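You operate a simulated robot arm through the tools that you are given. There is no shell and no other tool. Be economical: measure what you need, move in short steps, check, and stop when the job is done.

Carry out the task below with a simulated two-armed robot. There is one attempt and no reset: what you move stays moved.

TASK
Press the brass plug into the red tube at force 50.
Fine: tube in the drawer, drawer shut, hold both big buttons, a hand on each, till the plug is flush; then pull the drawer out again; leave the other tubes. Set down upright: what you pick out.

It is judged by the outcome, as a careful person would: the job done as asked, and still so three seconds after it is handed in. It fails if anything else is knocked over, pushed out of place, dropped, spilled or broken.

THE ROBOT
Two 6-joint arms with two-finger parallel grippers on one trunk, on a base that drives. Base frame: it is fixed to the floor where the robot stands at the start and does not move with it; the origin is under the middle of the robot, x ahead of it, y to its left, z up; the surface under the hand at the start is at about z = 774. Readings come in mm, degrees, newtons and seconds.
The left shoulder is at the start at [60, 187, 1097], the right one opposite. With the tool pointing down near the work surface each hand reaches from about 220 to 620 mm from the robot's upright axis, wherever it stands, measured 20 degrees to its own side. Places, roughly: big purple button [500, -200, 800]; big teal button [500, 100, 800]; black force dial [600, -100, 1000]; blue tube brass plug [600, 200, 800]; green tube brass plug [500, 200, 800]; press drawer [500, -100, 800]; red tube brass plug [500, 200, 800]; well of the press drawer [500, -100, 800]. Payload 1.57 kg a hand.
The TCP of each hand is the grasp point between the finger pads, 30 mm short of the fingertips. In the tool frame z runs along the fingers and y along their closing line. Largest opening 110 mm; finger width 24, thickness 12; the body of the gripper, 48 by 112 mm, starts 78 mm behind the TCP.
Orientation is told as [roll, pitch, yaw] about the base's x, y, z axes, in that order, counted from this pose: with the fingers straight down and closing along the base's y, the tool's x points along the base's -x, its y along +y and its z along -z.

THE INTERFACE
- The arms move only by the tool step_arm. It takes "left_commands", "right_commands" or both (then of equal length, played together; a hand with none holds still); each is a list of rows, each an object (a shift or turn left out is 0, a gripper value left out holds the last) with "dp": the shift along the base's x, y, z in units of 30 mm (1.0 is 30 mm), a list of three; "delta_rot": the turn, a rotation vector about the base's x, y, z in units of 4 degrees (1.0 is 4 degrees), a list of three; "grip": the opening, from 0 (shut) to 1 (fully open). In form: [{"dp": [tx, ty, tz], "delta_rot": [wx, wy, wz], "grip": grip}, ...]. A call has 1 to 10 rows; each row shifts and turns the commanded pose from where the row before left it. A call with a number of a shift or a turn outside -1 to 1 is refused whole. Each row takes 0.2 s and may step no farther than 50 mm and 8.6 degrees from the row before; otherwise, or with a gripper value out of range, the whole call is refused. A pose out of reach is approached as far as the arm can. The call stops where the force on the tool passes 60 N (or 10 N more than at its start, if that is more) or the arm is blocked; 0.2 s more then pass. Each finger travels about 153 mm/s and halts on what it meets, pressing with about 25 N; the grip force reading is that of the motor and also rises with nothing between the fingers. The clock runs only during rows and for 0.2 s after the last one: add rows that do not move to give the fingers time. The reply holds the time, the measured pose of the TCP, the force on the tool along the base axes, the opening and the grip force, in the units named above and with some noise, with the torque about the TCP (base axes, N m) and any sound that the robot's microphone picked up.
- Cameras (640 x 400 px; columns grow to the right, rows downward): "scene" is now at [14.2, 9.8, 1638]; the picture's right is [0.10, -0.99, 0.00], its down [-0.76, -0.08, -0.64] and it looks along [0.64, 0.07, -0.77] (base axes); focal length 288 px, centre (320, 200). "left" rides on the left gripper at [70, -16, -141] in its tool frame; the picture's right is [0.23, 0.97, 0.00], its down [-0.86, 0.20, -0.48] and it looks along [-0.47, 0.11, 0.88] (tool axes); focal length 222 px, centre (320, 200). "right" rides on the right gripper at [70, 16, -141] in its tool frame; the picture's right is [-0.23, 0.97, 0.00], its down [-0.86, -0.20, -0.48] and it looks along [-0.47, -0.11, 0.88] (tool axes); focal length 222 px, centre (320, 200). There is no depth. A picture from a camera that has moved, and an enlarged one, comes with that camera's place and axes in the base frame and with its lens.
- camera(camera): a new picture of that camera. It takes no simulated time.
- slide_trunk(by): slides the trunk up (or, below 0, down) by that many mm; the arms and the scene camera ride with it, the base frame stays. It gives what a move gives, with no picture.
- steer(legs): drives the robot by 1 to 6 legs, each [ahead, left, turn to the left] in mm, mm and degrees, along the robot's own axes; the way and the turn of a leg run together, so that a leg with both is an arc; at most 1500 mm and 180 degrees a leg. The arms and the cameras ride along, it lands a little off, and it stops where it bumps. It gives what a move gives.
- aim_head(pan, tilt): turns the head with the scene camera to pan (to the left, within 86 degrees either way) and tilt (down, from -29 to 69), counted from straight ahead of the robot. It gives what a move gives.
- close_up(camera, box): a new picture of the part [left, top, right, bottom] of that camera's present view, enlarged. It takes no simulated time.
- sign_off(): hands the job in; it is judged then, once.

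Go step by step. Nothing tells you exact positions but the pictures and the camera data: compare them with the known pose of the tool, close in by small moves and look again before you grip or let go. The budget is 120 turns and 100 pictures, counting those below and the enlarged ones. Unless the task says otherwise, let go and move clear before handing in, and close with one line.

The tools are called after "Emit:" by a JSON object that holds its "name" and its "arguments". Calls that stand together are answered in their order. step_arm: Moves the arms, as the interface text tells. Its arguments: {"type":"object","properties":{"left_commands":{"type":"array"},"right_commands":{"type":"array"}},"required":[]} The other tools are called the same way: slide_trunk (by) slides the trunk up or down; steer (legs) drives the base; aim_head (pan, tilt) turns the head that bears the scene camera; camera (camera) takes a picture; close_up (camera, box) takes an enlarged picture of a part of a camera's view; sign_off () hands the job in.

At the start:

```text
clock: 0.0
left_tcp_pos: [414.5, 219.3, 1145.4]
left_tcp_rot: [0.0, 0.0, 0.0]
left_wrist_force: [0.6, 0.5, 0.6]
left_moment: [-0.06, -0.04, 0.0]
left_finger_gap: 110.2
left_finger_force: 0.0
right_tcp_pos: [419.3, -145.5, 1118.8]
right_tcp_rot: [0.1, -0.1, 0.0]
right_wrist_force: [-0.2, -0.4, -0.5]
right_moment: [0.01, -0.01, -0.02]
right_finger_gap: 109.9
right_finger_force: 0.0
trunk travel left (down, up): [-725.0, 265.0]
robot x, y, heading: [-2.9, 1.6, 0.0]
head pan, tilt: [5.9, 50.2]
```

scene: 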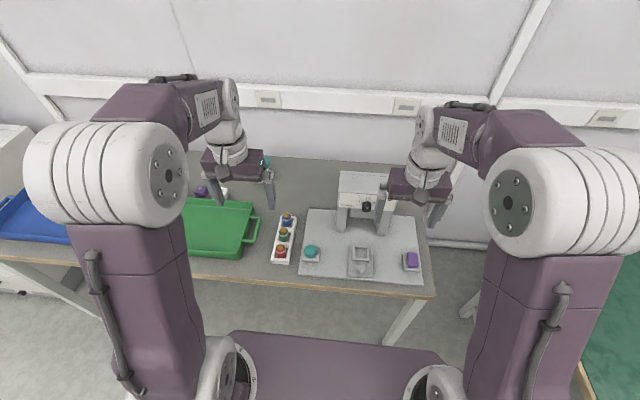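
right: 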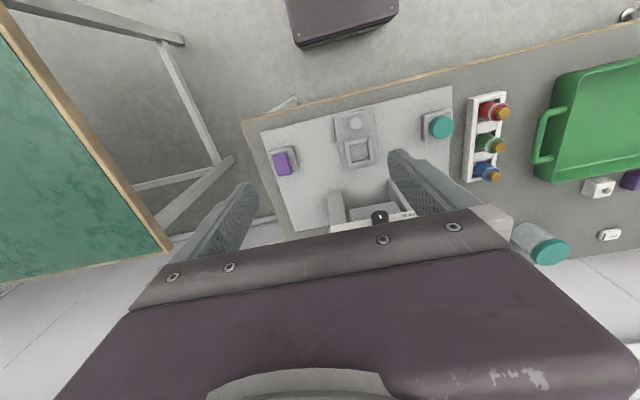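
left: 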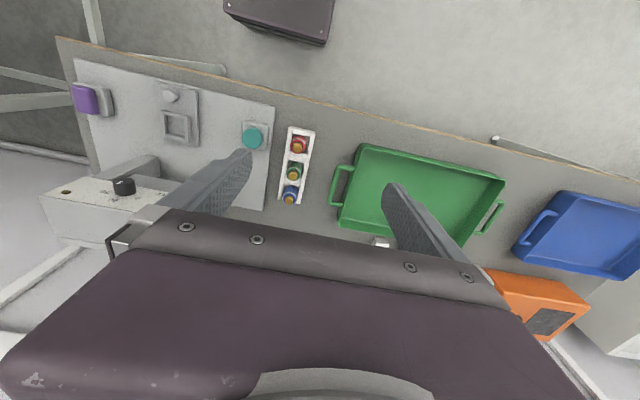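

I see the press on a grey plate with a drawer, teal and purple buttons, a black dial, and a white rack with red, green and blue tubes. First I take enlarged views.

Emit:
{"name": "close_up", "arguments": {"camera": "scene", "box": [260, 160, 440, 290]}}

Emit:
{"name": "close_up", "arguments": {"camera": "left", "box": [40, 60, 340, 250]}}

Emit:
{"name": "close_up", "arguments": {"camera": "right", "box": [250, 70, 530, 240]}}

```text
3.08 times, centred on (350, 225) of scene
camera zoom: at [14.2, 9.8, 1638.0], right [0.1, -0.99, 0.0], down [-0.76, -0.08, -0.64], along [0.64, 0.07, -0.77], focal length 884 px, centre (228, 123)
```

zoom: 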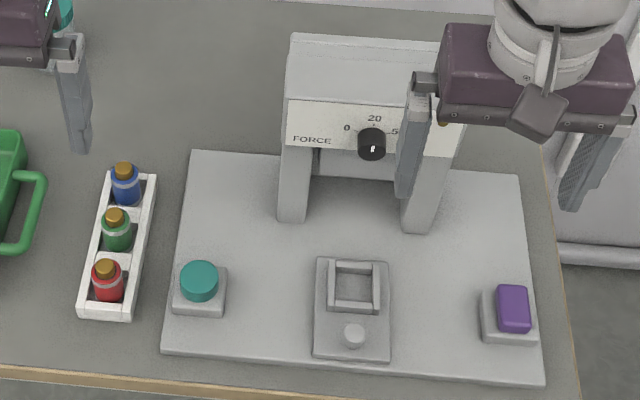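

```text
2.11 times, centred on (190, 155) of left
camera zoom: at [344.9, 200.5, 1288.3], right [-0.23, 0.97, 0.0], down [0.86, 0.2, 0.48], along [0.47, 0.11, -0.88], focal length 468 px, centre (594, 295)
```

zoom: 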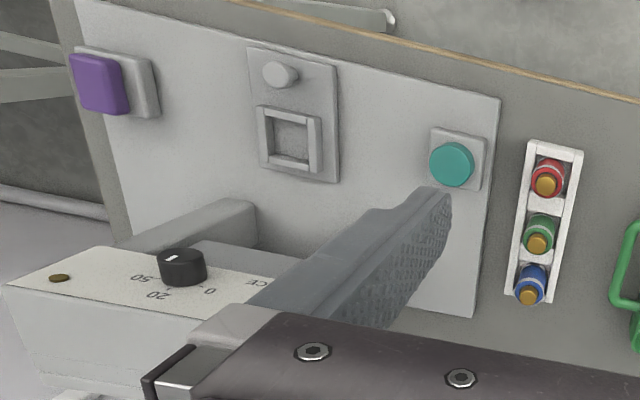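

```text
2.29 times, centred on (390, 155) of right
camera zoom: at [350.0, -129.3, 1259.8], right [0.23, 0.97, 0.0], down [0.86, -0.2, 0.48], along [0.47, -0.11, -0.88], focal length 508 px, centre (160, 303)
```

zoom: 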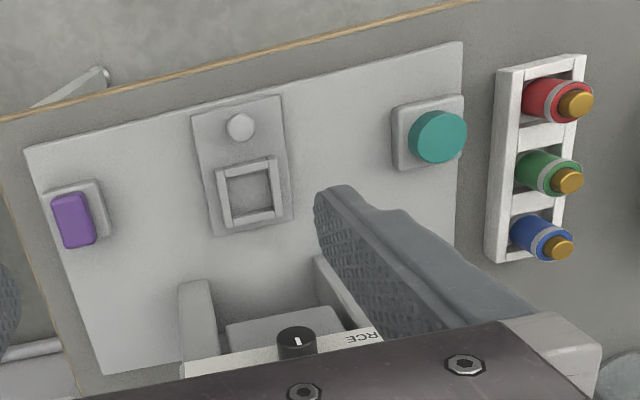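

Dial near [560,-68,968], teal button ~[482,91,825], purple ~[485,-234,815], drawer knob ~[436,-72,810], well ~[499,-72], red plug ~[476,185,838]. I move the right hand aside to see the dial and the left over the red tube.

Emit:
{"name": "step_arm", "arguments": {"left_commands": [{"dp": [0.4, -0.23, -1]}, {"dp": [0.4, -0.23, -1]}, {"dp": [0.4, -0.23, -1]}, {"dp": [0.4, -0.23, -1]}, {"dp": [0.4, -0.23, -1]}], "right_commands": [{"dp": [0, -1, 0]}, {"dp": [0, -1, 0]}, {"dp": [0, -1, 0]}, {"dp": [0, -1, 0]}, {"dp": [0, -1, 0]}]}}

Emit:
{"name": "camera", "arguments": {"camera": "left"}}

Emit:
{"name": "close_up", "arguments": {"camera": "scene", "box": [330, 170, 410, 220]}}

Emit:
{"name": "close_up", "arguments": {"camera": "scene", "box": [260, 200, 340, 270]}}

```text
clock: 1.2
left_tcp_pos: [476.3, 181.5, 991.6]
left_tcp_rot: [0.1, -0.1, 0.0]
left_wrist_force: [-0.7, -0.5, -0.3]
left_moment: [0.0, 0.04, 0.02]
left_finger_gap: 110.1
left_finger_force: 0.1
right_tcp_pos: [421.5, -296.3, 1117.5]
right_tcp_rot: [0.1, 0.1, 0.0]
right_wrist_force: [0.4, -0.3, 0.6]
right_moment: [0.0, 0.04, 0.03]
right_finger_gap: 110.1
right_finger_force: 0.0
trunk travel left (down, up): [-725.0, 265.0]
robot x, y, heading: [-0.7, -0.9, -0.3]
head pan, tilt: [5.9, 50.2]
```

```text
93 pictures are left
camera left: at [407.0, 164.6, 1135.1], right [-0.23, 0.97, 0.0], down [0.86, 0.2, 0.48], along [0.47, 0.11, -0.88], focal length 222 px, centre (320, 200)
```

left: 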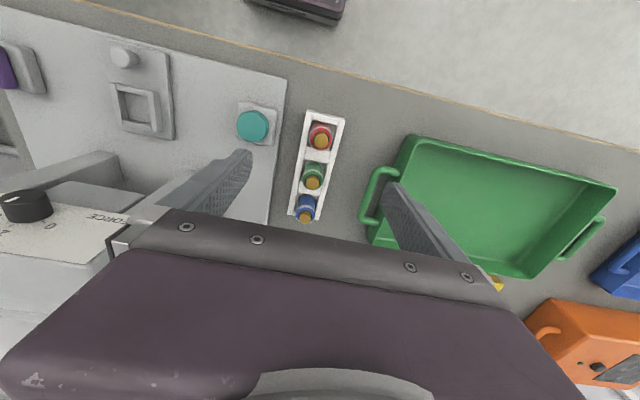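

```text
8.00 times, centred on (370, 195) of scene
camera zoom: at [15.9, 8.4, 1638.1], right [0.1, -0.99, 0.0], down [-0.76, -0.08, -0.64], along [0.64, 0.07, -0.77], focal length 2300 px, centre (-80, 240)
```

zoom: 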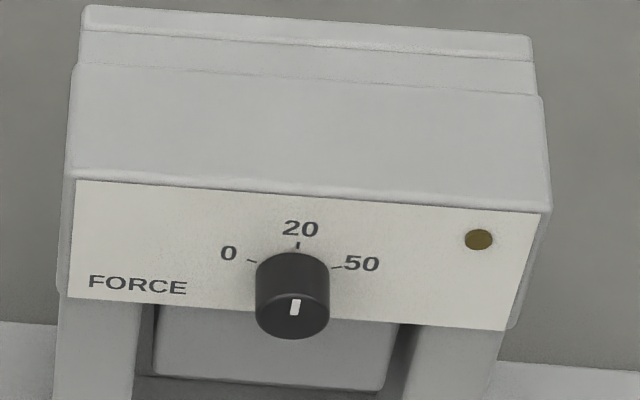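

```text
5.71 times, centred on (300, 235) of scene
camera zoom: at [15.9, 8.4, 1638.1], right [0.1, -0.99, 0.0], down [-0.76, -0.08, -0.64], along [0.64, 0.07, -0.77], focal length 1643 px, centre (434, 0)
```

zoom: 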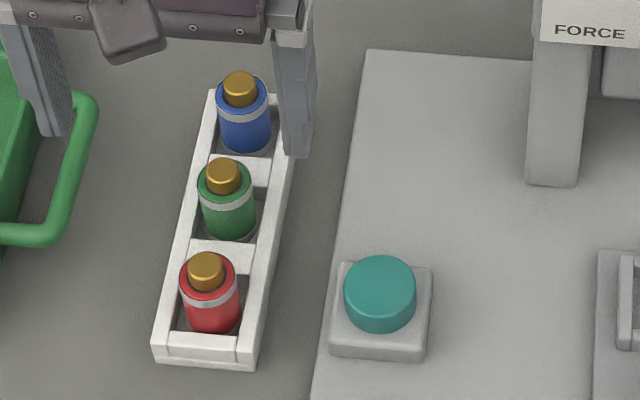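

The dial pointer and rack heights need a finer look before I grip.

Emit:
{"name": "close_up", "arguments": {"camera": "scene", "box": [352, 190, 384, 215]}}

Emit:
{"name": "close_up", "arguments": {"camera": "left", "box": [270, 100, 370, 230]}}

Emit:
{"name": "camera", "arguments": {"camera": "right"}}

Emit:
{"name": "close_up", "arguments": {"camera": "left", "box": [0, 30, 160, 240]}}

```text
16.00 times, centred on (368, 202) of scene
camera zoom: at [15.9, 8.4, 1638.1], right [0.1, -0.99, 0.0], down [-0.76, -0.08, -0.64], along [0.64, 0.07, -0.77], focal length 4599 px, centre (-448, 160)
```

zoom: 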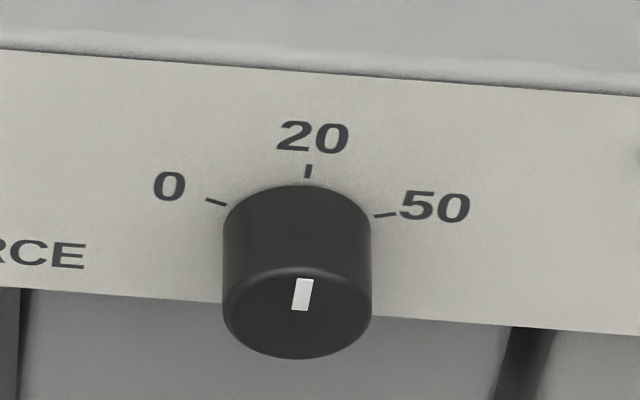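

```text
3.08 times, centred on (320, 165) of left
camera zoom: at [407.0, 164.6, 1135.1], right [-0.23, 0.97, 0.0], down [0.86, 0.2, 0.48], along [0.47, 0.11, -0.88], focal length 684 px, centre (320, 308)
```

zoom: 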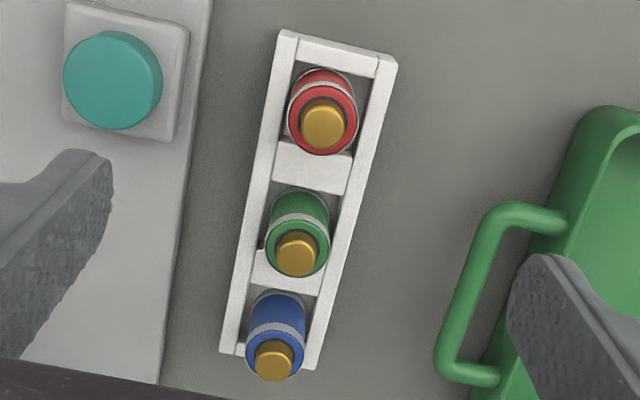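

```text
88 pictures are left
camera right: at [352.1, -280.7, 1258.9], right [0.23, 0.97, 0.0], down [0.86, -0.2, 0.48], along [0.47, -0.11, -0.88], focal length 222 px, centre (320, 200)
```

right: 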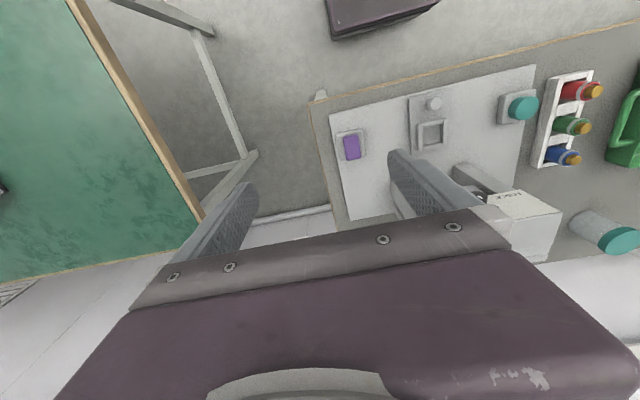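

```text
1.90 times, centred on (80, 135) of left
camera zoom: at [407.0, 164.6, 1135.1], right [-0.23, 0.97, 0.0], down [0.86, 0.2, 0.48], along [0.47, 0.11, -0.88], focal length 423 px, centre (777, 324)
```

zoom: 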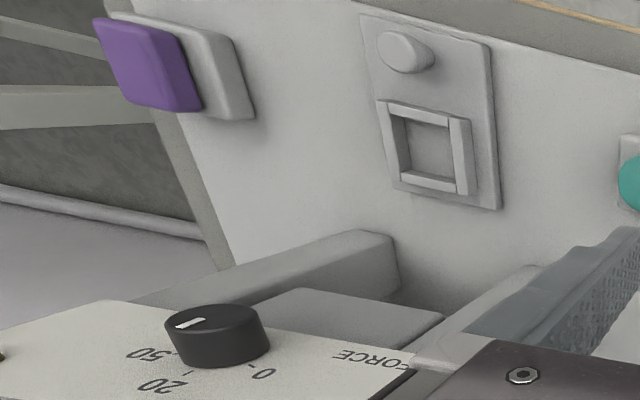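

Tick marks: 20 is straight up (current), 50 is about 65° clockwise, and the dial axis is horizontal along −x. The knob face is near [559,-71,958]. I lower the left hand over the red tube and start pitching the right hand to point forward.

Emit:
{"name": "step_arm", "arguments": {"left_commands": [{"dp": [0, 0.05, -0.4]}, {"dp": [0, 0, -0.4]}, {"dp": [0, 0, -0.4]}, {"dp": [0, 0, -0.4]}, {"dp": [0, 0, -0.4]}, {"dp": [0, 0, -0.4]}, {"dp": [0, 0, -0.4]}, {"dp": [0, 0, -0.4]}, {"dp": [0, 0, -0.2]}, {"dp": [0, 0, 0]}], "right_commands": [{"delta_rot": [0, -1, 0]}, {"delta_rot": [0, -1, 0]}, {"delta_rot": [0, -1, 0]}, {"delta_rot": [0, -1, 0]}, {"delta_rot": [0, -1, 0]}, {"delta_rot": [0, -1, 0]}, {"delta_rot": [0, -1, 0]}, {"delta_rot": [0, -1, 0]}, {"delta_rot": [0, -1, 0]}, {"delta_rot": [0, -1, 0]}]}}

Emit:
{"name": "close_up", "arguments": {"camera": "left", "box": [240, 60, 440, 200]}}

Emit:
{"name": "camera", "arguments": {"camera": "scene"}}

```text
clock: 3.4
left_tcp_pos: [474.1, 184.1, 894.0]
left_tcp_rot: [0.0, 0.0, 0.0]
left_wrist_force: [-0.1, -0.3, 0.3]
left_moment: [-0.01, 0.01, 0.02]
left_finger_gap: 110.1
left_finger_force: 0.1
right_tcp_pos: [418.7, -293.8, 1119.3]
right_tcp_rot: [0.3, -38.4, 0.0]
right_wrist_force: [0.6, -0.6, -0.7]
right_moment: [0.02, 0.02, -0.04]
right_finger_gap: 109.8
right_finger_force: 0.0
trunk travel left (down, up): [-725.0, 265.0]
robot x, y, heading: [-0.5, -0.8, -0.2]
head pan, tilt: [5.9, 50.2]
```

```text
2.86 times, centred on (340, 130) of left
camera zoom: at [405.1, 167.2, 1036.4], right [-0.23, 0.97, 0.0], down [0.85, 0.2, 0.48], along [0.47, 0.11, -0.88], focal length 635 px, centre (263, 400)
```

zoom: 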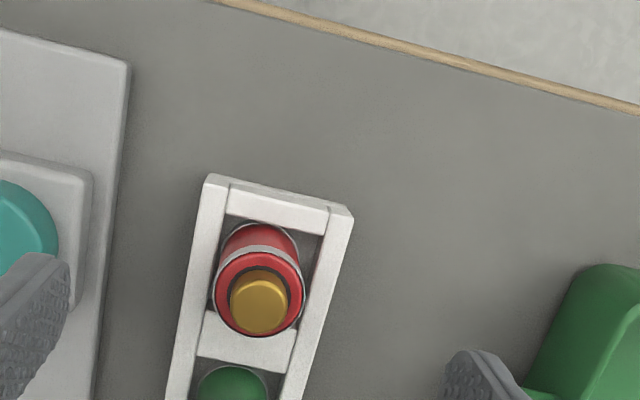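

```text
85 pictures are left
camera scene: at [14.0, 9.7, 1638.0], right [0.1, -0.99, 0.0], down [-0.76, -0.08, -0.64], along [0.64, 0.07, -0.77], focal length 288 px, centre (320, 200)
```

scene: 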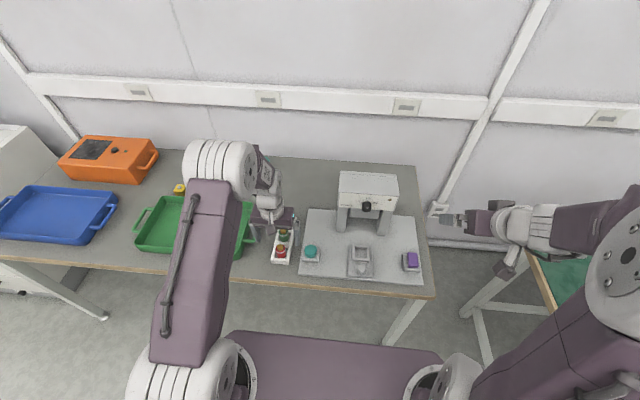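

The plug is within about 2 mm of the hand's axis; I lower to TCP z≈830 (tips 800, above the rack), while the right hand keeps turning.

Emit:
{"name": "step_arm", "arguments": {"left_commands": [{"dp": [0.03, -0.05, -0.4]}, {"dp": [0, 0, -0.4]}, {"dp": [0, 0, -0.4]}, {"dp": [0, 0, -0.4]}, {"dp": [0, 0, -0.4]}, {"dp": [0, 0, -0.13]}, {"dp": [0, 0, 0]}, {"dp": [0, 0, 0]}, {"dp": [0, 0, 0]}, {"dp": [0, 0, 0]}], "right_commands": [{"delta_rot": [0, -1, 0]}, {"delta_rot": [0, -1, 0]}, {"delta_rot": [0, -1, 0]}, {"delta_rot": [0, -1, 0]}, {"delta_rot": [0, -1, 0]}, {"delta_rot": [0, -1, 0]}, {"delta_rot": [0, -1, 0]}, {"delta_rot": [0, -1, 0]}, {"delta_rot": [0, -1, 0]}, {"delta_rot": [0, -1, 0]}]}}

Emit:
{"name": "camera", "arguments": {"camera": "left"}}

Emit:
{"name": "close_up", "arguments": {"camera": "scene", "box": [230, 190, 340, 270]}}

```text
clock: 5.6
left_tcp_pos: [475.8, 183.7, 830.2]
left_tcp_rot: [0.0, -0.1, 0.0]
left_wrist_force: [-1.0, 0.2, 0.1]
left_moment: [0.01, 0.0, -0.02]
left_finger_gap: 110.0
left_finger_force: 0.1
right_tcp_pos: [463.0, -326.8, 1147.8]
right_tcp_rot: [2.1, -76.7, -1.1]
right_wrist_force: [-0.4, -0.6, 1.0]
right_moment: [0.03, -0.03, -0.02]
right_finger_gap: 110.4
right_finger_force: 0.0
right hand out of reach, approached as far as the arm can: row 1, 4, 5, 6, 7, 8, 9, 10
trunk travel left (down, up): [-725.0, 265.0]
robot x, y, heading: [-0.4, -2.1, -0.1]
head pan, tilt: [5.9, 50.2]
```

```text
84 pictures are left
camera left: at [405.8, 165.4, 972.5], right [-0.23, 0.97, 0.0], down [0.85, 0.2, 0.48], along [0.47, 0.11, -0.88], focal length 222 px, centre (320, 200)
```

left: 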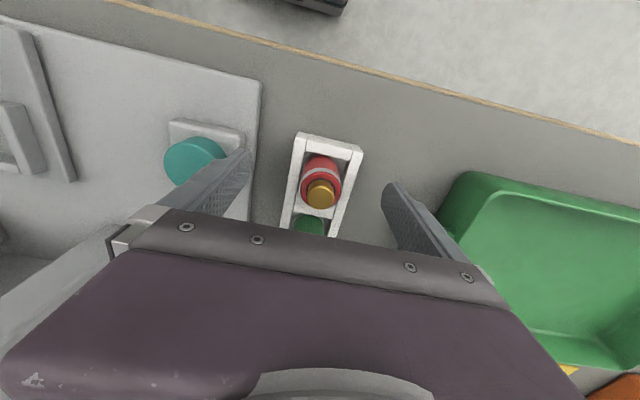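

```text
5.00 times, centred on (285, 230) of scene
camera zoom: at [13.6, 9.8, 1638.0], right [0.1, -0.99, 0.0], down [-0.76, -0.08, -0.64], along [0.64, 0.07, -0.77], focal length 1437 px, centre (495, 50)
```

zoom: 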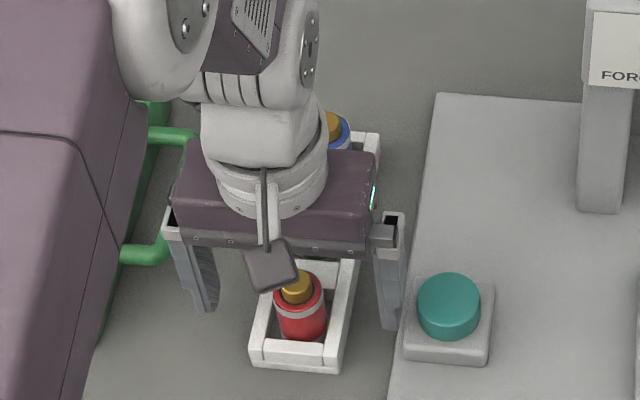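

Tube is between the fingers, about 2 mm to the −y side. I nudge and close on it.

Emit:
{"name": "step_arm", "arguments": {"left_commands": [{"dp": [-0.03, -0.05, 0], "grip": 0.5}, {"grip": 0.4}, {"grip": 0.34}, {"grip": 0.0}, {"grip": 0.0}, {"grip": 0.0}]}}

Emit:
{"name": "camera", "arguments": {"camera": "left"}}

```text
clock: 7.0
left_tcp_pos: [474.8, 182.2, 830.1]
left_tcp_rot: [0.0, 0.1, 0.0]
left_wrist_force: [0.1, 4.2, 2.1]
left_moment: [0.13, -0.03, 0.03]
left_finger_gap: 31.4
left_finger_force: 24.9
right_tcp_pos: [462.7, -325.4, 1147.9]
right_tcp_rot: [2.1, -76.7, -1.0]
right_wrist_force: [0.6, 0.0, 0.7]
right_moment: [0.01, -0.04, -0.02]
right_finger_gap: 110.0
right_finger_force: 0.0
trunk travel left (down, up): [-725.0, 265.0]
robot x, y, heading: [-3.0, 1.7, -0.1]
head pan, tilt: [5.9, 50.2]
```

```text
82 pictures are left
camera left: at [405.0, 164.5, 972.2], right [-0.23, 0.97, 0.0], down [0.85, 0.2, 0.48], along [0.47, 0.11, -0.88], focal length 222 px, centre (320, 200)
```

left: 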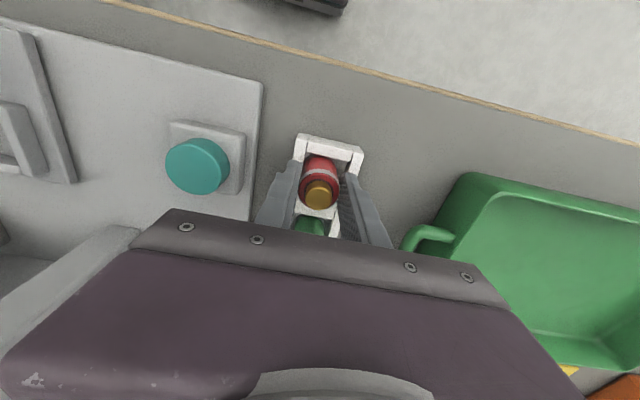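

Gripped (31 mm). Lifting straight up.

Emit:
{"name": "step_arm", "arguments": {"left_commands": [{"dp": [0, 0, 0.3]}, {"dp": [0, 0, 0.5]}, {"dp": [0, 0, 0.7]}, {"dp": [0, 0, 0.7]}, {"dp": [0, 0, 0.7]}, {"dp": [0, 0, 0.6]}, {"dp": [0, 0, 0]}]}}

Emit:
{"name": "camera", "arguments": {"camera": "left"}}

Emit:
{"name": "camera", "arguments": {"camera": "scene"}}

```text
clock: 8.6
left_tcp_pos: [473.9, 181.8, 935.1]
left_tcp_rot: [0.0, 0.2, 0.0]
left_wrist_force: [1.2, -0.5, -1.8]
left_moment: [-0.01, -0.02, 0.01]
left_finger_gap: 31.4
left_finger_force: 25.6
right_tcp_pos: [463.6, -326.3, 1147.8]
right_tcp_rot: [2.2, -76.7, -1.1]
right_wrist_force: [-0.2, -0.1, 0.3]
right_moment: [0.0, -0.02, 0.01]
right_finger_gap: 110.2
right_finger_force: 0.1
trunk travel left (down, up): [-725.0, 265.0]
robot x, y, heading: [1.1, -1.2, -0.2]
head pan, tilt: [5.9, 50.2]
```

```text
81 pictures are left
camera left: at [404.5, 164.0, 1078.2], right [-0.23, 0.97, 0.0], down [0.86, 0.2, 0.48], along [0.47, 0.11, -0.88], focal length 222 px, centre (320, 200)
```

left: 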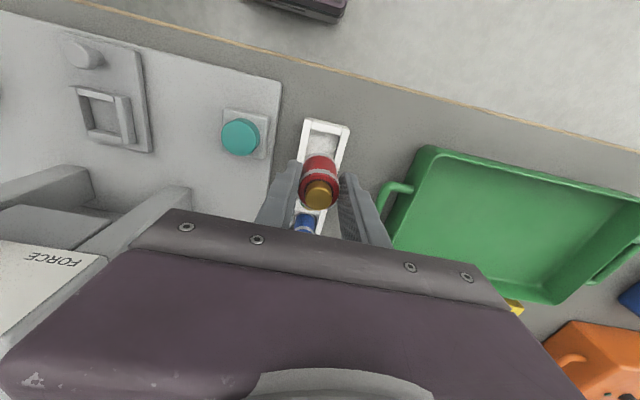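

```text
80 pictures are left
camera scene: at [14.6, 9.8, 1638.0], right [0.1, -0.99, 0.0], down [-0.76, -0.08, -0.64], along [0.64, 0.07, -0.77], focal length 288 px, centre (320, 200)
```

scene: 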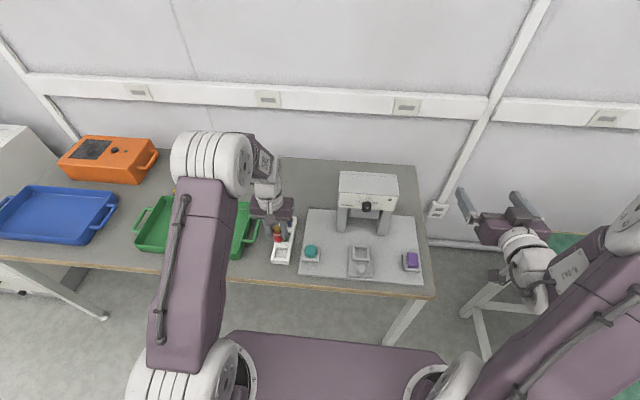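

Moving the tube across to above the drawer's well, keeping height.

Emit:
{"name": "step_arm", "arguments": {"left_commands": [{"dp": [0.09, -0.9, 0]}, {"dp": [0.09, -0.9, 0]}, {"dp": [0.09, -0.9, 0]}, {"dp": [0.09, -0.9, 0]}, {"dp": [0.09, -0.9, 0]}, {"dp": [0.09, -0.9, 0]}, {"dp": [0.09, -0.9, 0]}, {"dp": [0.09, -0.9, 0]}, {"dp": [0.09, -0.9, 0]}, {"dp": [0, 0, 0]}]}}

Emit:
{"name": "camera", "arguments": {"camera": "left"}}

Emit:
{"name": "close_up", "arguments": {"camera": "scene", "box": [290, 150, 450, 290]}}

```text
clock: 10.8
left_tcp_pos: [497.4, -59.9, 933.8]
left_tcp_rot: [0.0, 0.1, 0.0]
left_wrist_force: [0.4, -0.4, -1.0]
left_moment: [-0.03, 0.01, 0.01]
left_finger_gap: 31.1
left_finger_force: 24.9
right_tcp_pos: [463.3, -325.7, 1148.0]
right_tcp_rot: [2.1, -76.6, -1.0]
right_wrist_force: [0.2, 0.1, 0.8]
right_moment: [-0.03, 0.02, 0.0]
right_finger_gap: 110.0
right_finger_force: 0.1
trunk travel left (down, up): [-725.0, 265.0]
robot x, y, heading: [-1.0, -0.7, -0.2]
head pan, tilt: [5.9, 50.2]
```

```text
79 pictures are left
camera left: at [428.3, -78.5, 1076.5], right [-0.23, 0.97, 0.0], down [0.86, 0.2, 0.48], along [0.47, 0.11, -0.88], focal length 222 px, centre (320, 200)
```

left: 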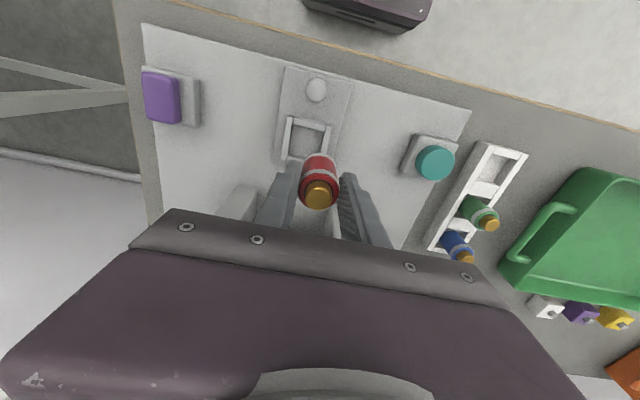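

```text
2.86 times, centred on (370, 220) of scene
camera zoom: at [14.3, 10.2, 1638.0], right [0.1, -0.99, 0.0], down [-0.76, -0.08, -0.64], along [0.64, 0.07, -0.77], focal length 821 px, centre (177, 143)
```

zoom: 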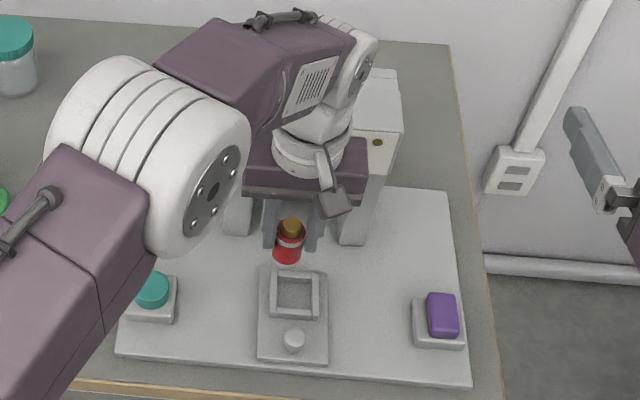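

Zooming on the well beneath the tube.

Emit:
{"name": "close_up", "arguments": {"camera": "left", "box": [260, 60, 380, 220]}}

Emit:
{"name": "close_up", "arguments": {"camera": "scene", "box": [345, 215, 385, 250]}}

```text
2.50 times, centred on (320, 140) of left
camera zoom: at [428.3, -78.5, 1076.5], right [-0.23, 0.97, 0.0], down [0.86, 0.2, 0.48], along [0.47, 0.11, -0.88], focal length 555 px, centre (320, 350)
```

zoom: 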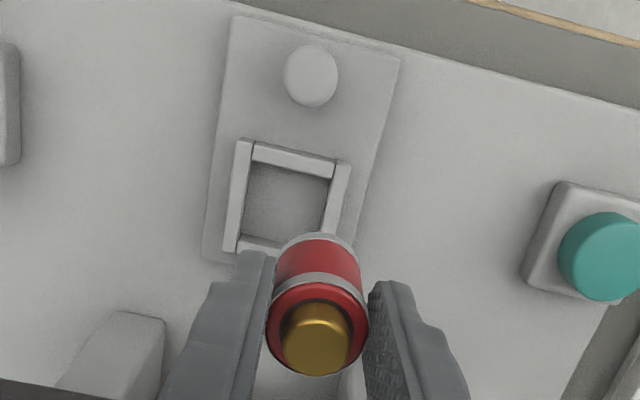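

```text
11.43 times, centred on (365, 232) of scene
camera zoom: at [14.3, 10.2, 1638.0], right [0.1, -0.99, 0.0], down [-0.76, -0.08, -0.64], along [0.64, 0.07, -0.77], focal length 3285 px, centre (-194, -171)
```

zoom: 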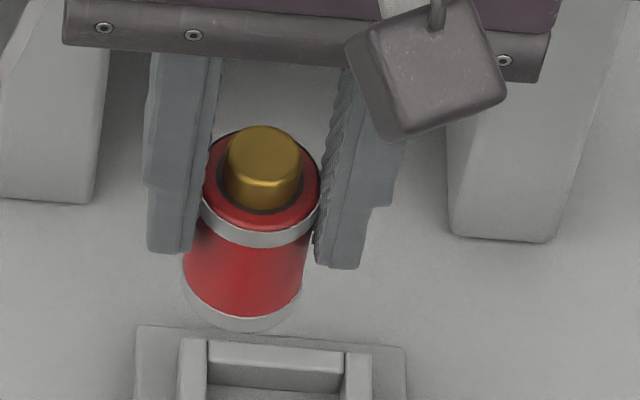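

The well lies about 15 mm to −y and 2 mm ahead of the tube. I correct and lower 50 mm, then look again.

Emit:
{"name": "step_arm", "arguments": {"left_commands": [{"dp": [0.07, -0.25, 0]}, {"dp": [0, -0.25, -0.3]}, {"dp": [0, 0, -0.4]}, {"dp": [0, 0, -0.4]}, {"dp": [0, 0, -0.4]}, {"dp": [0, 0, -0.2]}, {"dp": [0, 0, 0]}]}}

Emit:
{"name": "close_up", "arguments": {"camera": "left", "box": [260, 100, 380, 220]}}

Emit:
{"name": "close_up", "arguments": {"camera": "scene", "box": [340, 210, 390, 250]}}

```text
clock: 12.4
left_tcp_pos: [500.0, -75.5, 884.4]
left_tcp_rot: [0.0, 0.0, 0.1]
left_wrist_force: [-1.1, -1.0, -1.6]
left_moment: [-0.01, 0.0, 0.02]
left_finger_gap: 31.2
left_finger_force: 25.2
right_tcp_pos: [462.9, -326.9, 1147.3]
right_tcp_rot: [2.2, -76.6, -1.2]
right_wrist_force: [0.3, -0.7, -1.0]
right_moment: [0.01, -0.02, -0.05]
right_finger_gap: 110.0
right_finger_force: 0.0
trunk travel left (down, up): [-725.0, 265.0]
robot x, y, heading: [-0.2, -0.6, -0.0]
head pan, tilt: [5.9, 50.2]
```

```text
3.33 times, centred on (320, 160) of left
camera zoom: at [431.0, -93.8, 1026.2], right [-0.23, 0.97, 0.0], down [0.86, 0.2, 0.48], along [0.47, 0.11, -0.88], focal length 740 px, centre (320, 333)
```

zoom: 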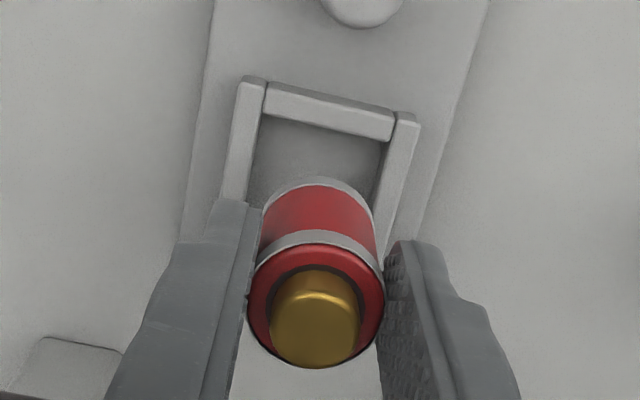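

```text
10.00 times, centred on (365, 230) of scene
camera zoom: at [14.3, 9.5, 1638.0], right [0.1, -0.99, 0.0], down [-0.76, -0.08, -0.64], along [0.64, 0.07, -0.77], focal length 2874 px, centre (-130, -100)
```

zoom: 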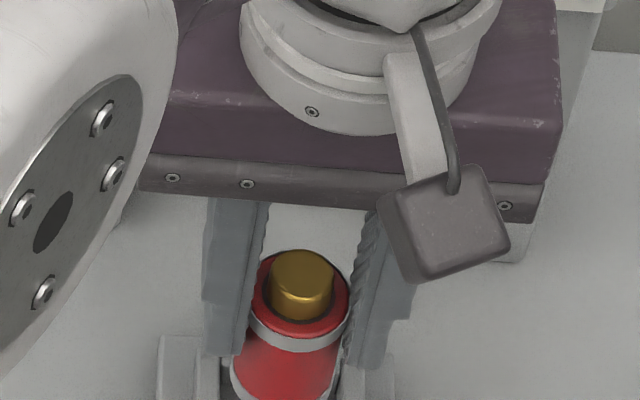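

Nearly aligned; shift +2 mm in x and −0.5 in y, lower to just above the frame and check.

Emit:
{"name": "step_arm", "arguments": {"left_commands": [{"dp": [0.07, -0.02, -0.2]}, {"dp": [0, 0, -0.3]}, {"dp": [0, 0, -0.2]}, {"dp": [0, 0, 0]}]}}

Emit:
{"name": "close_up", "arguments": {"camera": "left", "box": [260, 100, 380, 220]}}

Emit:
{"name": "close_up", "arguments": {"camera": "scene", "box": [340, 220, 390, 270]}}

```text
clock: 13.4
left_tcp_pos: [504.6, -76.7, 863.7]
left_tcp_rot: [-0.1, 0.0, 0.1]
left_wrist_force: [0.4, 0.0, -2.1]
left_moment: [0.02, 0.01, -0.02]
left_finger_gap: 30.9
left_finger_force: 25.1
right_tcp_pos: [464.1, -326.8, 1147.4]
right_tcp_rot: [2.2, -76.6, -1.1]
right_wrist_force: [0.8, -0.3, 0.3]
right_moment: [-0.03, -0.02, 0.0]
right_finger_gap: 110.2
right_finger_force: 0.2
trunk travel left (down, up): [-725.0, 265.0]
robot x, y, heading: [3.3, 1.1, 0.1]
head pan, tilt: [5.9, 50.2]
```

```text
3.33 times, centred on (320, 160) of left
camera zoom: at [433.3, -94.7, 1005.7], right [-0.23, 0.97, 0.0], down [0.86, 0.2, 0.48], along [0.47, 0.11, -0.88], focal length 740 px, centre (320, 333)
```

zoom: 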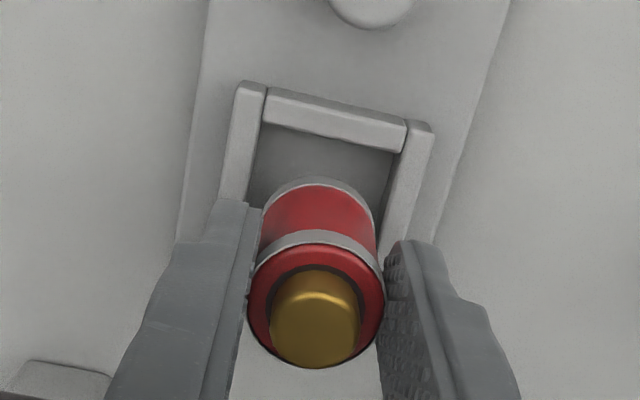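

```text
8.00 times, centred on (365, 245) of scene
camera zoom: at [14.4, 9.6, 1638.0], right [0.1, -0.99, 0.0], down [-0.76, -0.08, -0.64], along [0.64, 0.07, -0.77], focal length 2300 px, centre (-40, -160)
```

zoom: 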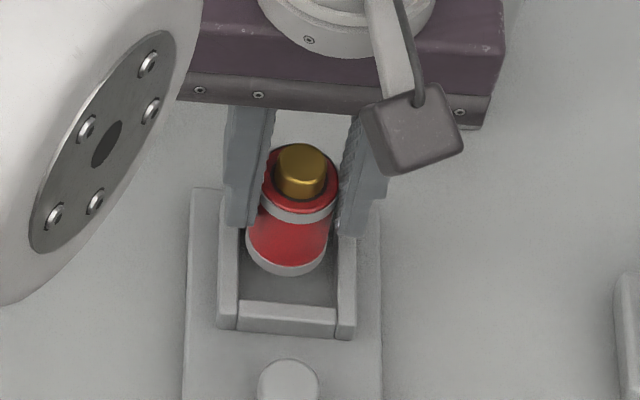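

Aligned in both axes. Lowering in small steps, watching force.

Emit:
{"name": "step_arm", "arguments": {"left_commands": [{"dp": [0, 0, -0.15]}, {"dp": [0, 0, -0.15]}, {"dp": [0, 0, -0.15]}, {"dp": [0, 0, 0]}]}}

Emit:
{"name": "close_up", "arguments": {"camera": "left", "box": [260, 100, 380, 220]}}

Emit:
{"name": "close_up", "arguments": {"camera": "scene", "box": [340, 220, 390, 270]}}

```text
clock: 14.4
left_tcp_pos: [501.1, -76.7, 851.1]
left_tcp_rot: [-0.1, -0.3, -0.1]
left_wrist_force: [0.7, -1.0, 18.8]
left_moment: [-0.01, -0.5, -0.02]
left_finger_gap: 31.3
left_finger_force: 24.9
right_tcp_pos: [461.2, -326.7, 1150.1]
right_tcp_rot: [2.1, -76.8, -1.1]
right_wrist_force: [-0.1, -0.8, -0.8]
right_moment: [-0.01, -0.02, 0.02]
right_finger_gap: 110.1
right_finger_force: 0.1
trunk travel left (down, up): [-725.0, 265.0]
robot x, y, heading: [0.4, -3.9, 0.1]
head pan, tilt: [5.9, 50.2]
```

```text
3.33 times, centred on (320, 160) of left
camera zoom: at [431.8, -94.1, 993.7], right [-0.23, 0.97, 0.0], down [0.85, 0.2, 0.48], along [0.47, 0.11, -0.88], focal length 740 px, centre (320, 333)
```

zoom: 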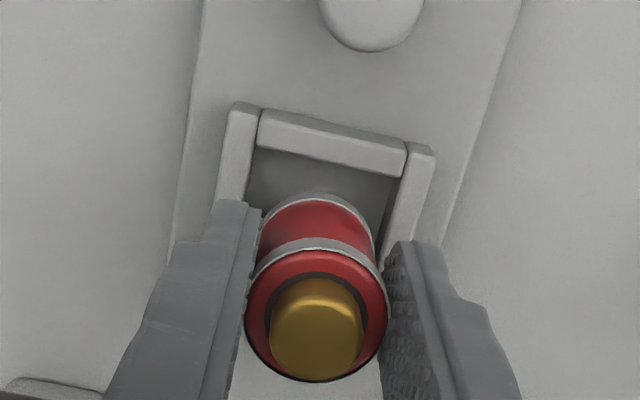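

```text
8.00 times, centred on (365, 245) of scene
camera zoom: at [11.0, 10.2, 1638.2], right [0.1, -0.99, 0.0], down [-0.76, -0.08, -0.64], along [0.64, 0.07, -0.77], focal length 2300 px, centre (-40, -160)
```

zoom: 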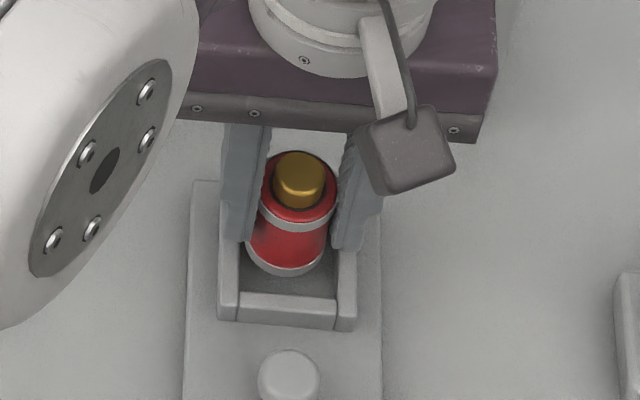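

Contact at about 19 N. I need to see whether the tube is on the floor of the well or caught on the frame.

Emit:
{"name": "close_up", "arguments": {"camera": "scene", "box": [352, 236, 384, 264]}}

Emit:
{"name": "close_up", "arguments": {"camera": "left", "box": [292, 125, 352, 185]}}

Emit:
{"name": "camera", "arguments": {"camera": "right"}}

```text
14.29 times, centred on (368, 250) of scene
camera zoom: at [11.0, 10.2, 1638.2], right [0.1, -0.99, 0.0], down [-0.76, -0.08, -0.64], along [0.64, 0.07, -0.77], focal length 4106 px, centre (-366, -514)
```

zoom: 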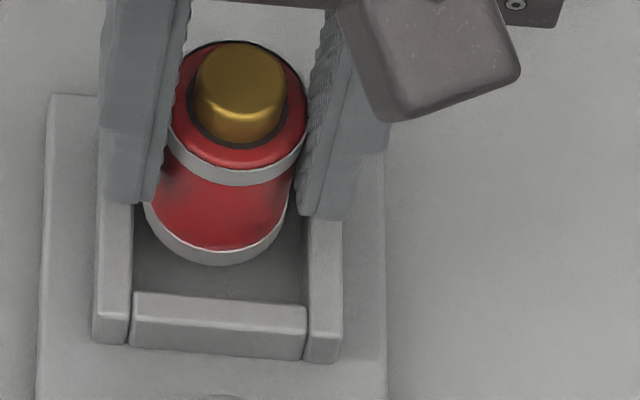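

```text
6.67 times, centred on (322, 155) of left
camera zoom: at [431.8, -94.1, 993.7], right [-0.23, 0.97, 0.0], down [0.85, 0.2, 0.48], along [0.47, 0.11, -0.88], focal length 1481 px, centre (307, 500)
```

zoom: 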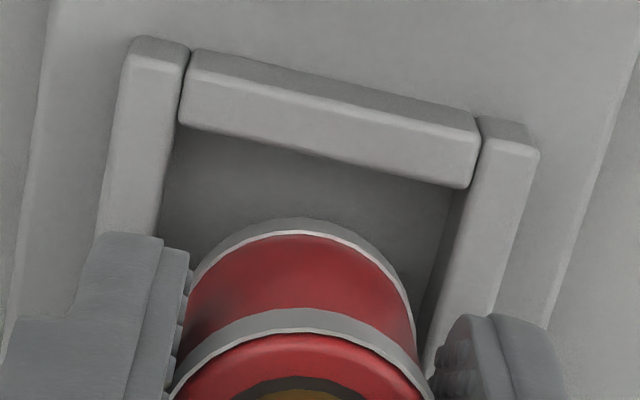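

```text
67 pictures are left
camera right: at [307.5, -313.3, 1113.1], right [0.04, 0.97, 0.23], down [-0.27, -0.21, 0.94], along [0.96, -0.09, 0.25], focal length 222 px, centre (320, 200)
```

right: 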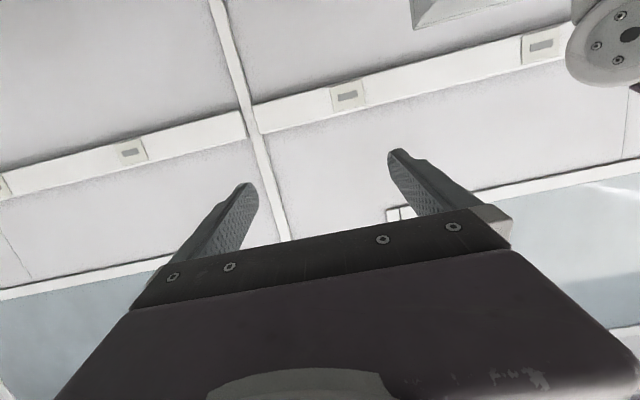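

There's a gap of roughly 10 mm on the near side and none on the far side: the tube is caught on the far wall. I lift 9 mm, shift 6 mm back and check.

Emit:
{"name": "step_arm", "arguments": {"left_commands": [{"dp": [0, 0, 0.15]}, {"dp": [0, 0, 0.15]}, {"dp": [-0.2, 0, 0]}, {"dp": [0, 0, 0]}]}}

Emit:
{"name": "close_up", "arguments": {"camera": "left", "box": [282, 115, 362, 205]}}

Emit:
{"name": "close_up", "arguments": {"camera": "scene", "box": [352, 236, 384, 264]}}

```text
clock: 15.4
left_tcp_pos: [497.0, -75.6, 857.9]
left_tcp_rot: [0.0, 0.0, -0.1]
left_wrist_force: [-0.7, 0.6, -1.2]
left_moment: [-0.02, 0.0, -0.03]
left_finger_gap: 31.2
left_finger_force: 24.8
right_tcp_pos: [464.6, -327.0, 1147.6]
right_tcp_rot: [2.3, -76.6, -1.1]
right_wrist_force: [0.5, 0.6, 0.9]
right_moment: [0.0, -0.03, 0.0]
right_finger_gap: 109.9
right_finger_force: 0.1
trunk travel left (down, up): [-725.0, 265.0]
robot x, y, heading: [-1.6, 4.9, 0.2]
head pan, tilt: [5.9, 50.2]
```

```text
4.44 times, centred on (322, 160) of left
camera zoom: at [427.3, -93.7, 1000.6], right [-0.23, 0.97, 0.0], down [0.86, 0.2, 0.48], along [0.47, 0.11, -0.88], focal length 987 px, centre (311, 378)
```

zoom: 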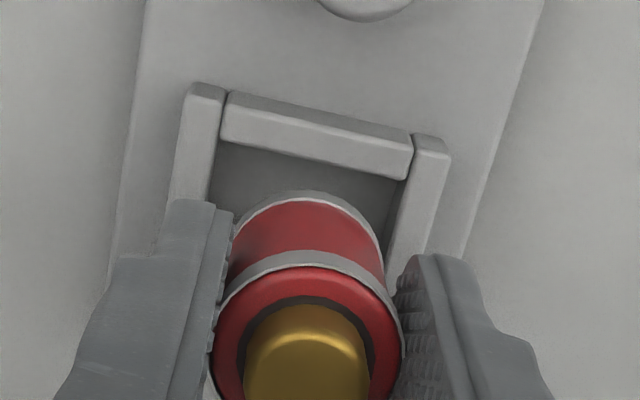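

```text
14.29 times, centred on (368, 250) of scene
camera zoom: at [14.9, 9.7, 1638.0], right [0.1, -0.99, 0.0], down [-0.76, -0.08, -0.64], along [0.64, 0.07, -0.77], focal length 4106 px, centre (-366, -514)
```

zoom: 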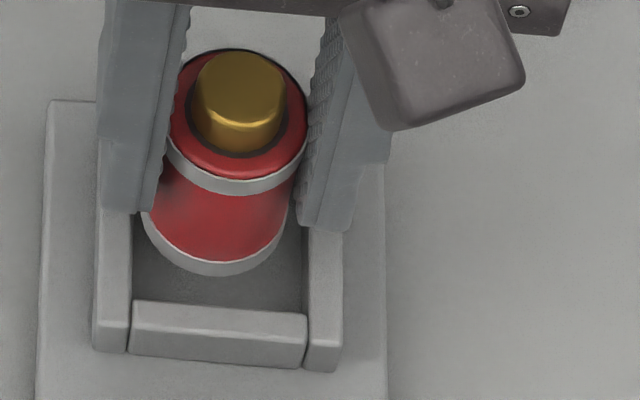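

Now roughly centred with ~5 mm near gap. Lowering again in small steps.

Emit:
{"name": "step_arm", "arguments": {"left_commands": [{"dp": [-0.03, 0, -0.1]}, {"dp": [0, 0, -0.1]}, {"dp": [0, 0, -0.1]}, {"dp": [0, 0, 0]}]}}

Emit:
{"name": "close_up", "arguments": {"camera": "left", "box": [282, 115, 362, 205]}}

```text
clock: 16.4
left_tcp_pos: [495.5, -76.8, 850.6]
left_tcp_rot: [-0.1, 0.0, 0.0]
left_wrist_force: [-0.6, 0.6, -1.5]
left_moment: [0.03, 0.0, 0.02]
left_finger_gap: 31.3
left_finger_force: 24.7
right_tcp_pos: [464.5, -326.2, 1147.6]
right_tcp_rot: [2.2, -76.6, -1.0]
right_wrist_force: [-1.1, 0.5, -0.2]
right_moment: [0.01, 0.02, 0.0]
right_finger_gap: 109.8
right_finger_force: 0.0
trunk travel left (down, up): [-725.0, 265.0]
robot x, y, heading: [1.8, 2.1, -0.3]
head pan, tilt: [5.9, 50.2]
```

```text
4.44 times, centred on (322, 160) of left
camera zoom: at [426.1, -94.5, 991.9], right [-0.23, 0.97, 0.0], down [0.86, 0.2, 0.48], along [0.47, 0.11, -0.88], focal length 987 px, centre (311, 378)
```

zoom: 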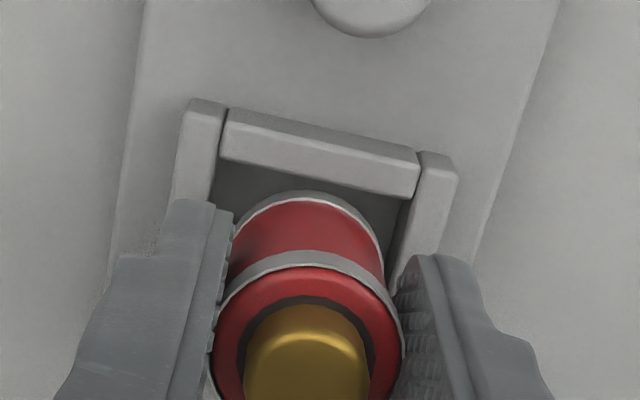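

Free so far; continuing down to the floor.

Emit:
{"name": "step_arm", "arguments": {"left_commands": [{"dp": [0, 0, -0.1]}, {"dp": [0, 0, -0.1]}, {"dp": [0, 0, 0]}]}}

Emit:
{"name": "close_up", "arguments": {"camera": "left", "box": [282, 115, 362, 205]}}

```text
clock: 17.2
left_tcp_pos: [495.5, -76.4, 843.8]
left_tcp_rot: [0.0, 0.0, -0.1]
left_wrist_force: [-0.4, 0.2, -2.1]
left_moment: [-0.02, -0.01, 0.01]
left_finger_gap: 31.1
left_finger_force: 24.4
right_tcp_pos: [463.4, -325.7, 1148.2]
right_tcp_rot: [2.2, -76.6, -1.1]
right_wrist_force: [-0.3, -0.2, -0.2]
right_moment: [-0.04, 0.0, 0.01]
right_finger_gap: 110.1
right_finger_force: 0.1
trunk travel left (down, up): [-725.0, 265.0]
robot x, y, heading: [-0.7, -0.5, 0.0]
head pan, tilt: [5.9, 50.2]
```

```text
4.44 times, centred on (322, 160) of left
camera zoom: at [426.7, -94.7, 985.6], right [-0.23, 0.97, 0.0], down [0.86, 0.2, 0.48], along [0.47, 0.11, -0.88], focal length 987 px, centre (311, 378)
```

zoom: 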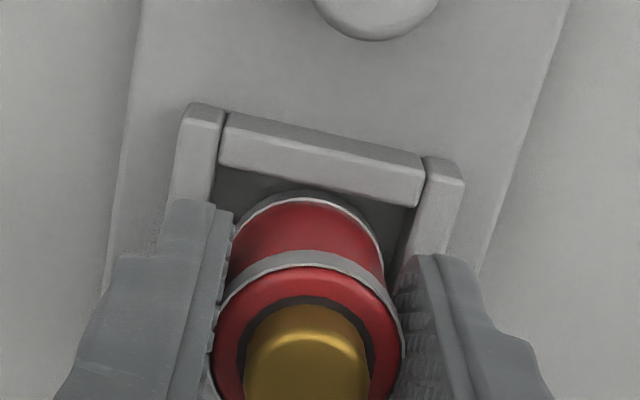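

Emit:
{"name": "step_arm", "arguments": {"left_commands": [{"dp": [0, 0, -0.07]}, {"dp": [0, 0, -0.07]}, {"dp": [0, 0, 0]}]}}

```text
clock: 18.0
left_tcp_pos: [494.8, -76.9, 840.5]
left_tcp_rot: [0.0, -0.1, 0.0]
left_wrist_force: [0.4, -0.2, 4.8]
left_moment: [-0.01, 0.0, 0.01]
left_finger_gap: 31.2
left_finger_force: 24.4
right_tcp_pos: [462.1, -326.8, 1147.7]
right_tcp_rot: [2.2, -76.5, -1.1]
right_wrist_force: [0.1, 0.4, 0.1]
right_moment: [-0.02, 0.02, -0.01]
right_finger_gap: 109.9
right_finger_force: 0.2
trunk travel left (down, up): [-725.0, 265.0]
robot x, y, heading: [-1.6, 2.3, -0.1]
head pan, tilt: [5.9, 50.2]
```

Clean contact with the floor (about 7 N, no moment). A small extra press to seat it, then release and rise.

Emit:
{"name": "step_arm", "arguments": {"left_commands": [{"dp": [0, 0, -0.05]}, {"dp": [0, 0, 0]}, {"grip": 0.32}, {"grip": 0.45}, {"grip": 0.6}, {"grip": 0.6}]}}

Emit:
{"name": "close_up", "arguments": {"camera": "left", "box": [262, 105, 382, 225]}}

Emit:
{"name": "close_up", "arguments": {"camera": "scene", "box": [340, 225, 390, 270]}}

```text
clock: 19.4
left_tcp_pos: [495.5, -76.2, 838.9]
left_tcp_rot: [0.0, 0.0, 0.0]
left_wrist_force: [-0.3, 0.4, -0.3]
left_moment: [-0.01, 0.0, 0.05]
left_finger_gap: 66.0
left_finger_force: 0.0
right_tcp_pos: [463.1, -326.2, 1147.7]
right_tcp_rot: [2.2, -76.6, -1.1]
right_wrist_force: [-0.1, 0.3, 0.0]
right_moment: [0.0, 0.02, -0.02]
right_finger_gap: 109.7
right_finger_force: 0.1
trunk travel left (down, up): [-725.0, 265.0]
robot x, y, heading: [1.6, -3.4, 0.2]
head pan, tilt: [5.9, 50.2]
```

```text
3.33 times, centred on (322, 165) of left
camera zoom: at [426.0, -94.1, 980.3], right [-0.23, 0.97, 0.0], down [0.86, 0.2, 0.48], along [0.47, 0.11, -0.88], focal length 740 px, centre (313, 317)
```

zoom: 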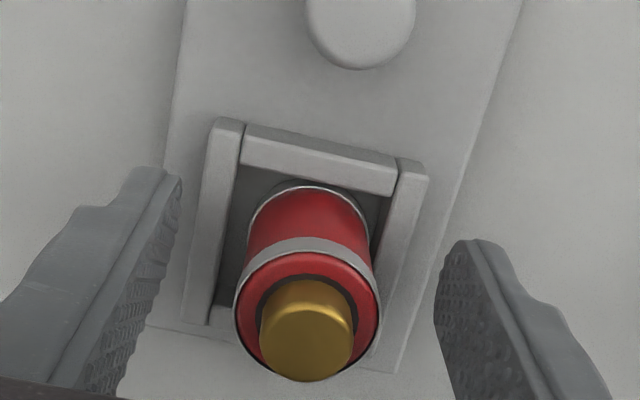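

```text
8.89 times, centred on (365, 248) of scene
camera zoom: at [14.0, 9.7, 1638.0], right [0.1, -0.99, 0.0], down [-0.76, -0.08, -0.64], along [0.64, 0.07, -0.77], focal length 2555 px, centre (-80, -222)
```

zoom: 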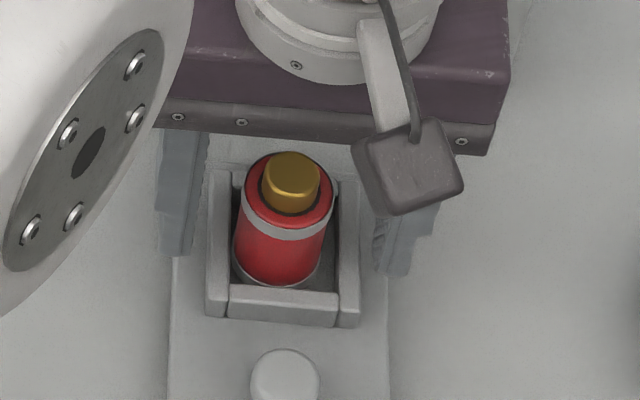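

The tube stands upright inside the well. Left hand rises and goes to the teal side; then the right arm can approach the dial.

Emit:
{"name": "step_arm", "arguments": {"left_commands": [{"dp": [0, 0, 0.5]}, {"dp": [0, 0, 0.8]}, {"dp": [0, 0, 0.9]}, {"dp": [0, 0, 0.9]}, {"dp": [0, 0.9, 0.4]}, {"dp": [0, 0.95, 0]}, {"dp": [0, 0.95, 0]}, {"dp": [0, 0.95, 0]}, {"dp": [-0.3, 0.9, 0]}, {"dp": [-0.3, 0.9, 0]}]}}

Emit:
{"name": "step_arm", "arguments": {"right_commands": [{"dp": [0.5, 0.3, -0.4]}, {"dp": [0.5, 0.3, -0.4]}, {"dp": [0.2, 0.5, -0.4]}]}}

Emit:
{"name": "camera", "arguments": {"camera": "scene"}}

```text
clock: 21.6
left_tcp_pos: [476.4, 91.9, 941.6]
left_tcp_rot: [0.0, 0.1, -0.1]
left_wrist_force: [0.1, 0.6, -0.9]
left_moment: [0.02, 0.03, -0.01]
left_finger_gap: 66.2
left_finger_force: 0.0
right_tcp_pos: [462.1, -325.9, 1148.0]
right_tcp_rot: [2.0, -76.6, -1.0]
right_wrist_force: [-0.1, -0.1, -1.2]
right_moment: [0.01, 0.0, -0.01]
right_finger_gap: 110.1
right_finger_force: 0.0
trunk travel left (down, up): [-725.0, 265.0]
robot x, y, heading: [3.1, 0.2, 0.0]
head pan, tilt: [5.9, 50.2]
```

```text
clock: 22.4
left_tcp_pos: [476.6, 91.3, 941.6]
left_tcp_rot: [0.0, 0.0, 0.0]
left_wrist_force: [-0.8, 0.0, 0.3]
left_moment: [-0.02, 0.05, 0.01]
left_finger_gap: 65.9
left_finger_force: 0.1
right_tcp_pos: [511.2, -309.9, 1138.5]
right_tcp_rot: [2.5, -76.6, -1.2]
right_wrist_force: [-0.4, 0.3, -0.2]
right_moment: [0.01, -0.02, 0.02]
right_finger_gap: 110.1
right_finger_force: 0.0
right hand out of reach, approached as far as the arm can: row 1, 2, 3
trunk travel left (down, up): [-725.0, 265.0]
robot x, y, heading: [2.6, 1.0, -0.1]
head pan, tilt: [5.9, 50.2]
```

```text
60 pictures are left
camera scene: at [14.3, 10.0, 1638.0], right [0.1, -0.99, 0.0], down [-0.76, -0.08, -0.64], along [0.64, 0.07, -0.77], focal length 288 px, centre (320, 200)
```

scene: 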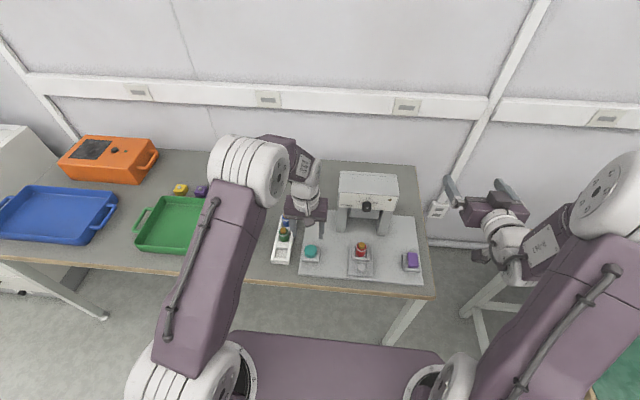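

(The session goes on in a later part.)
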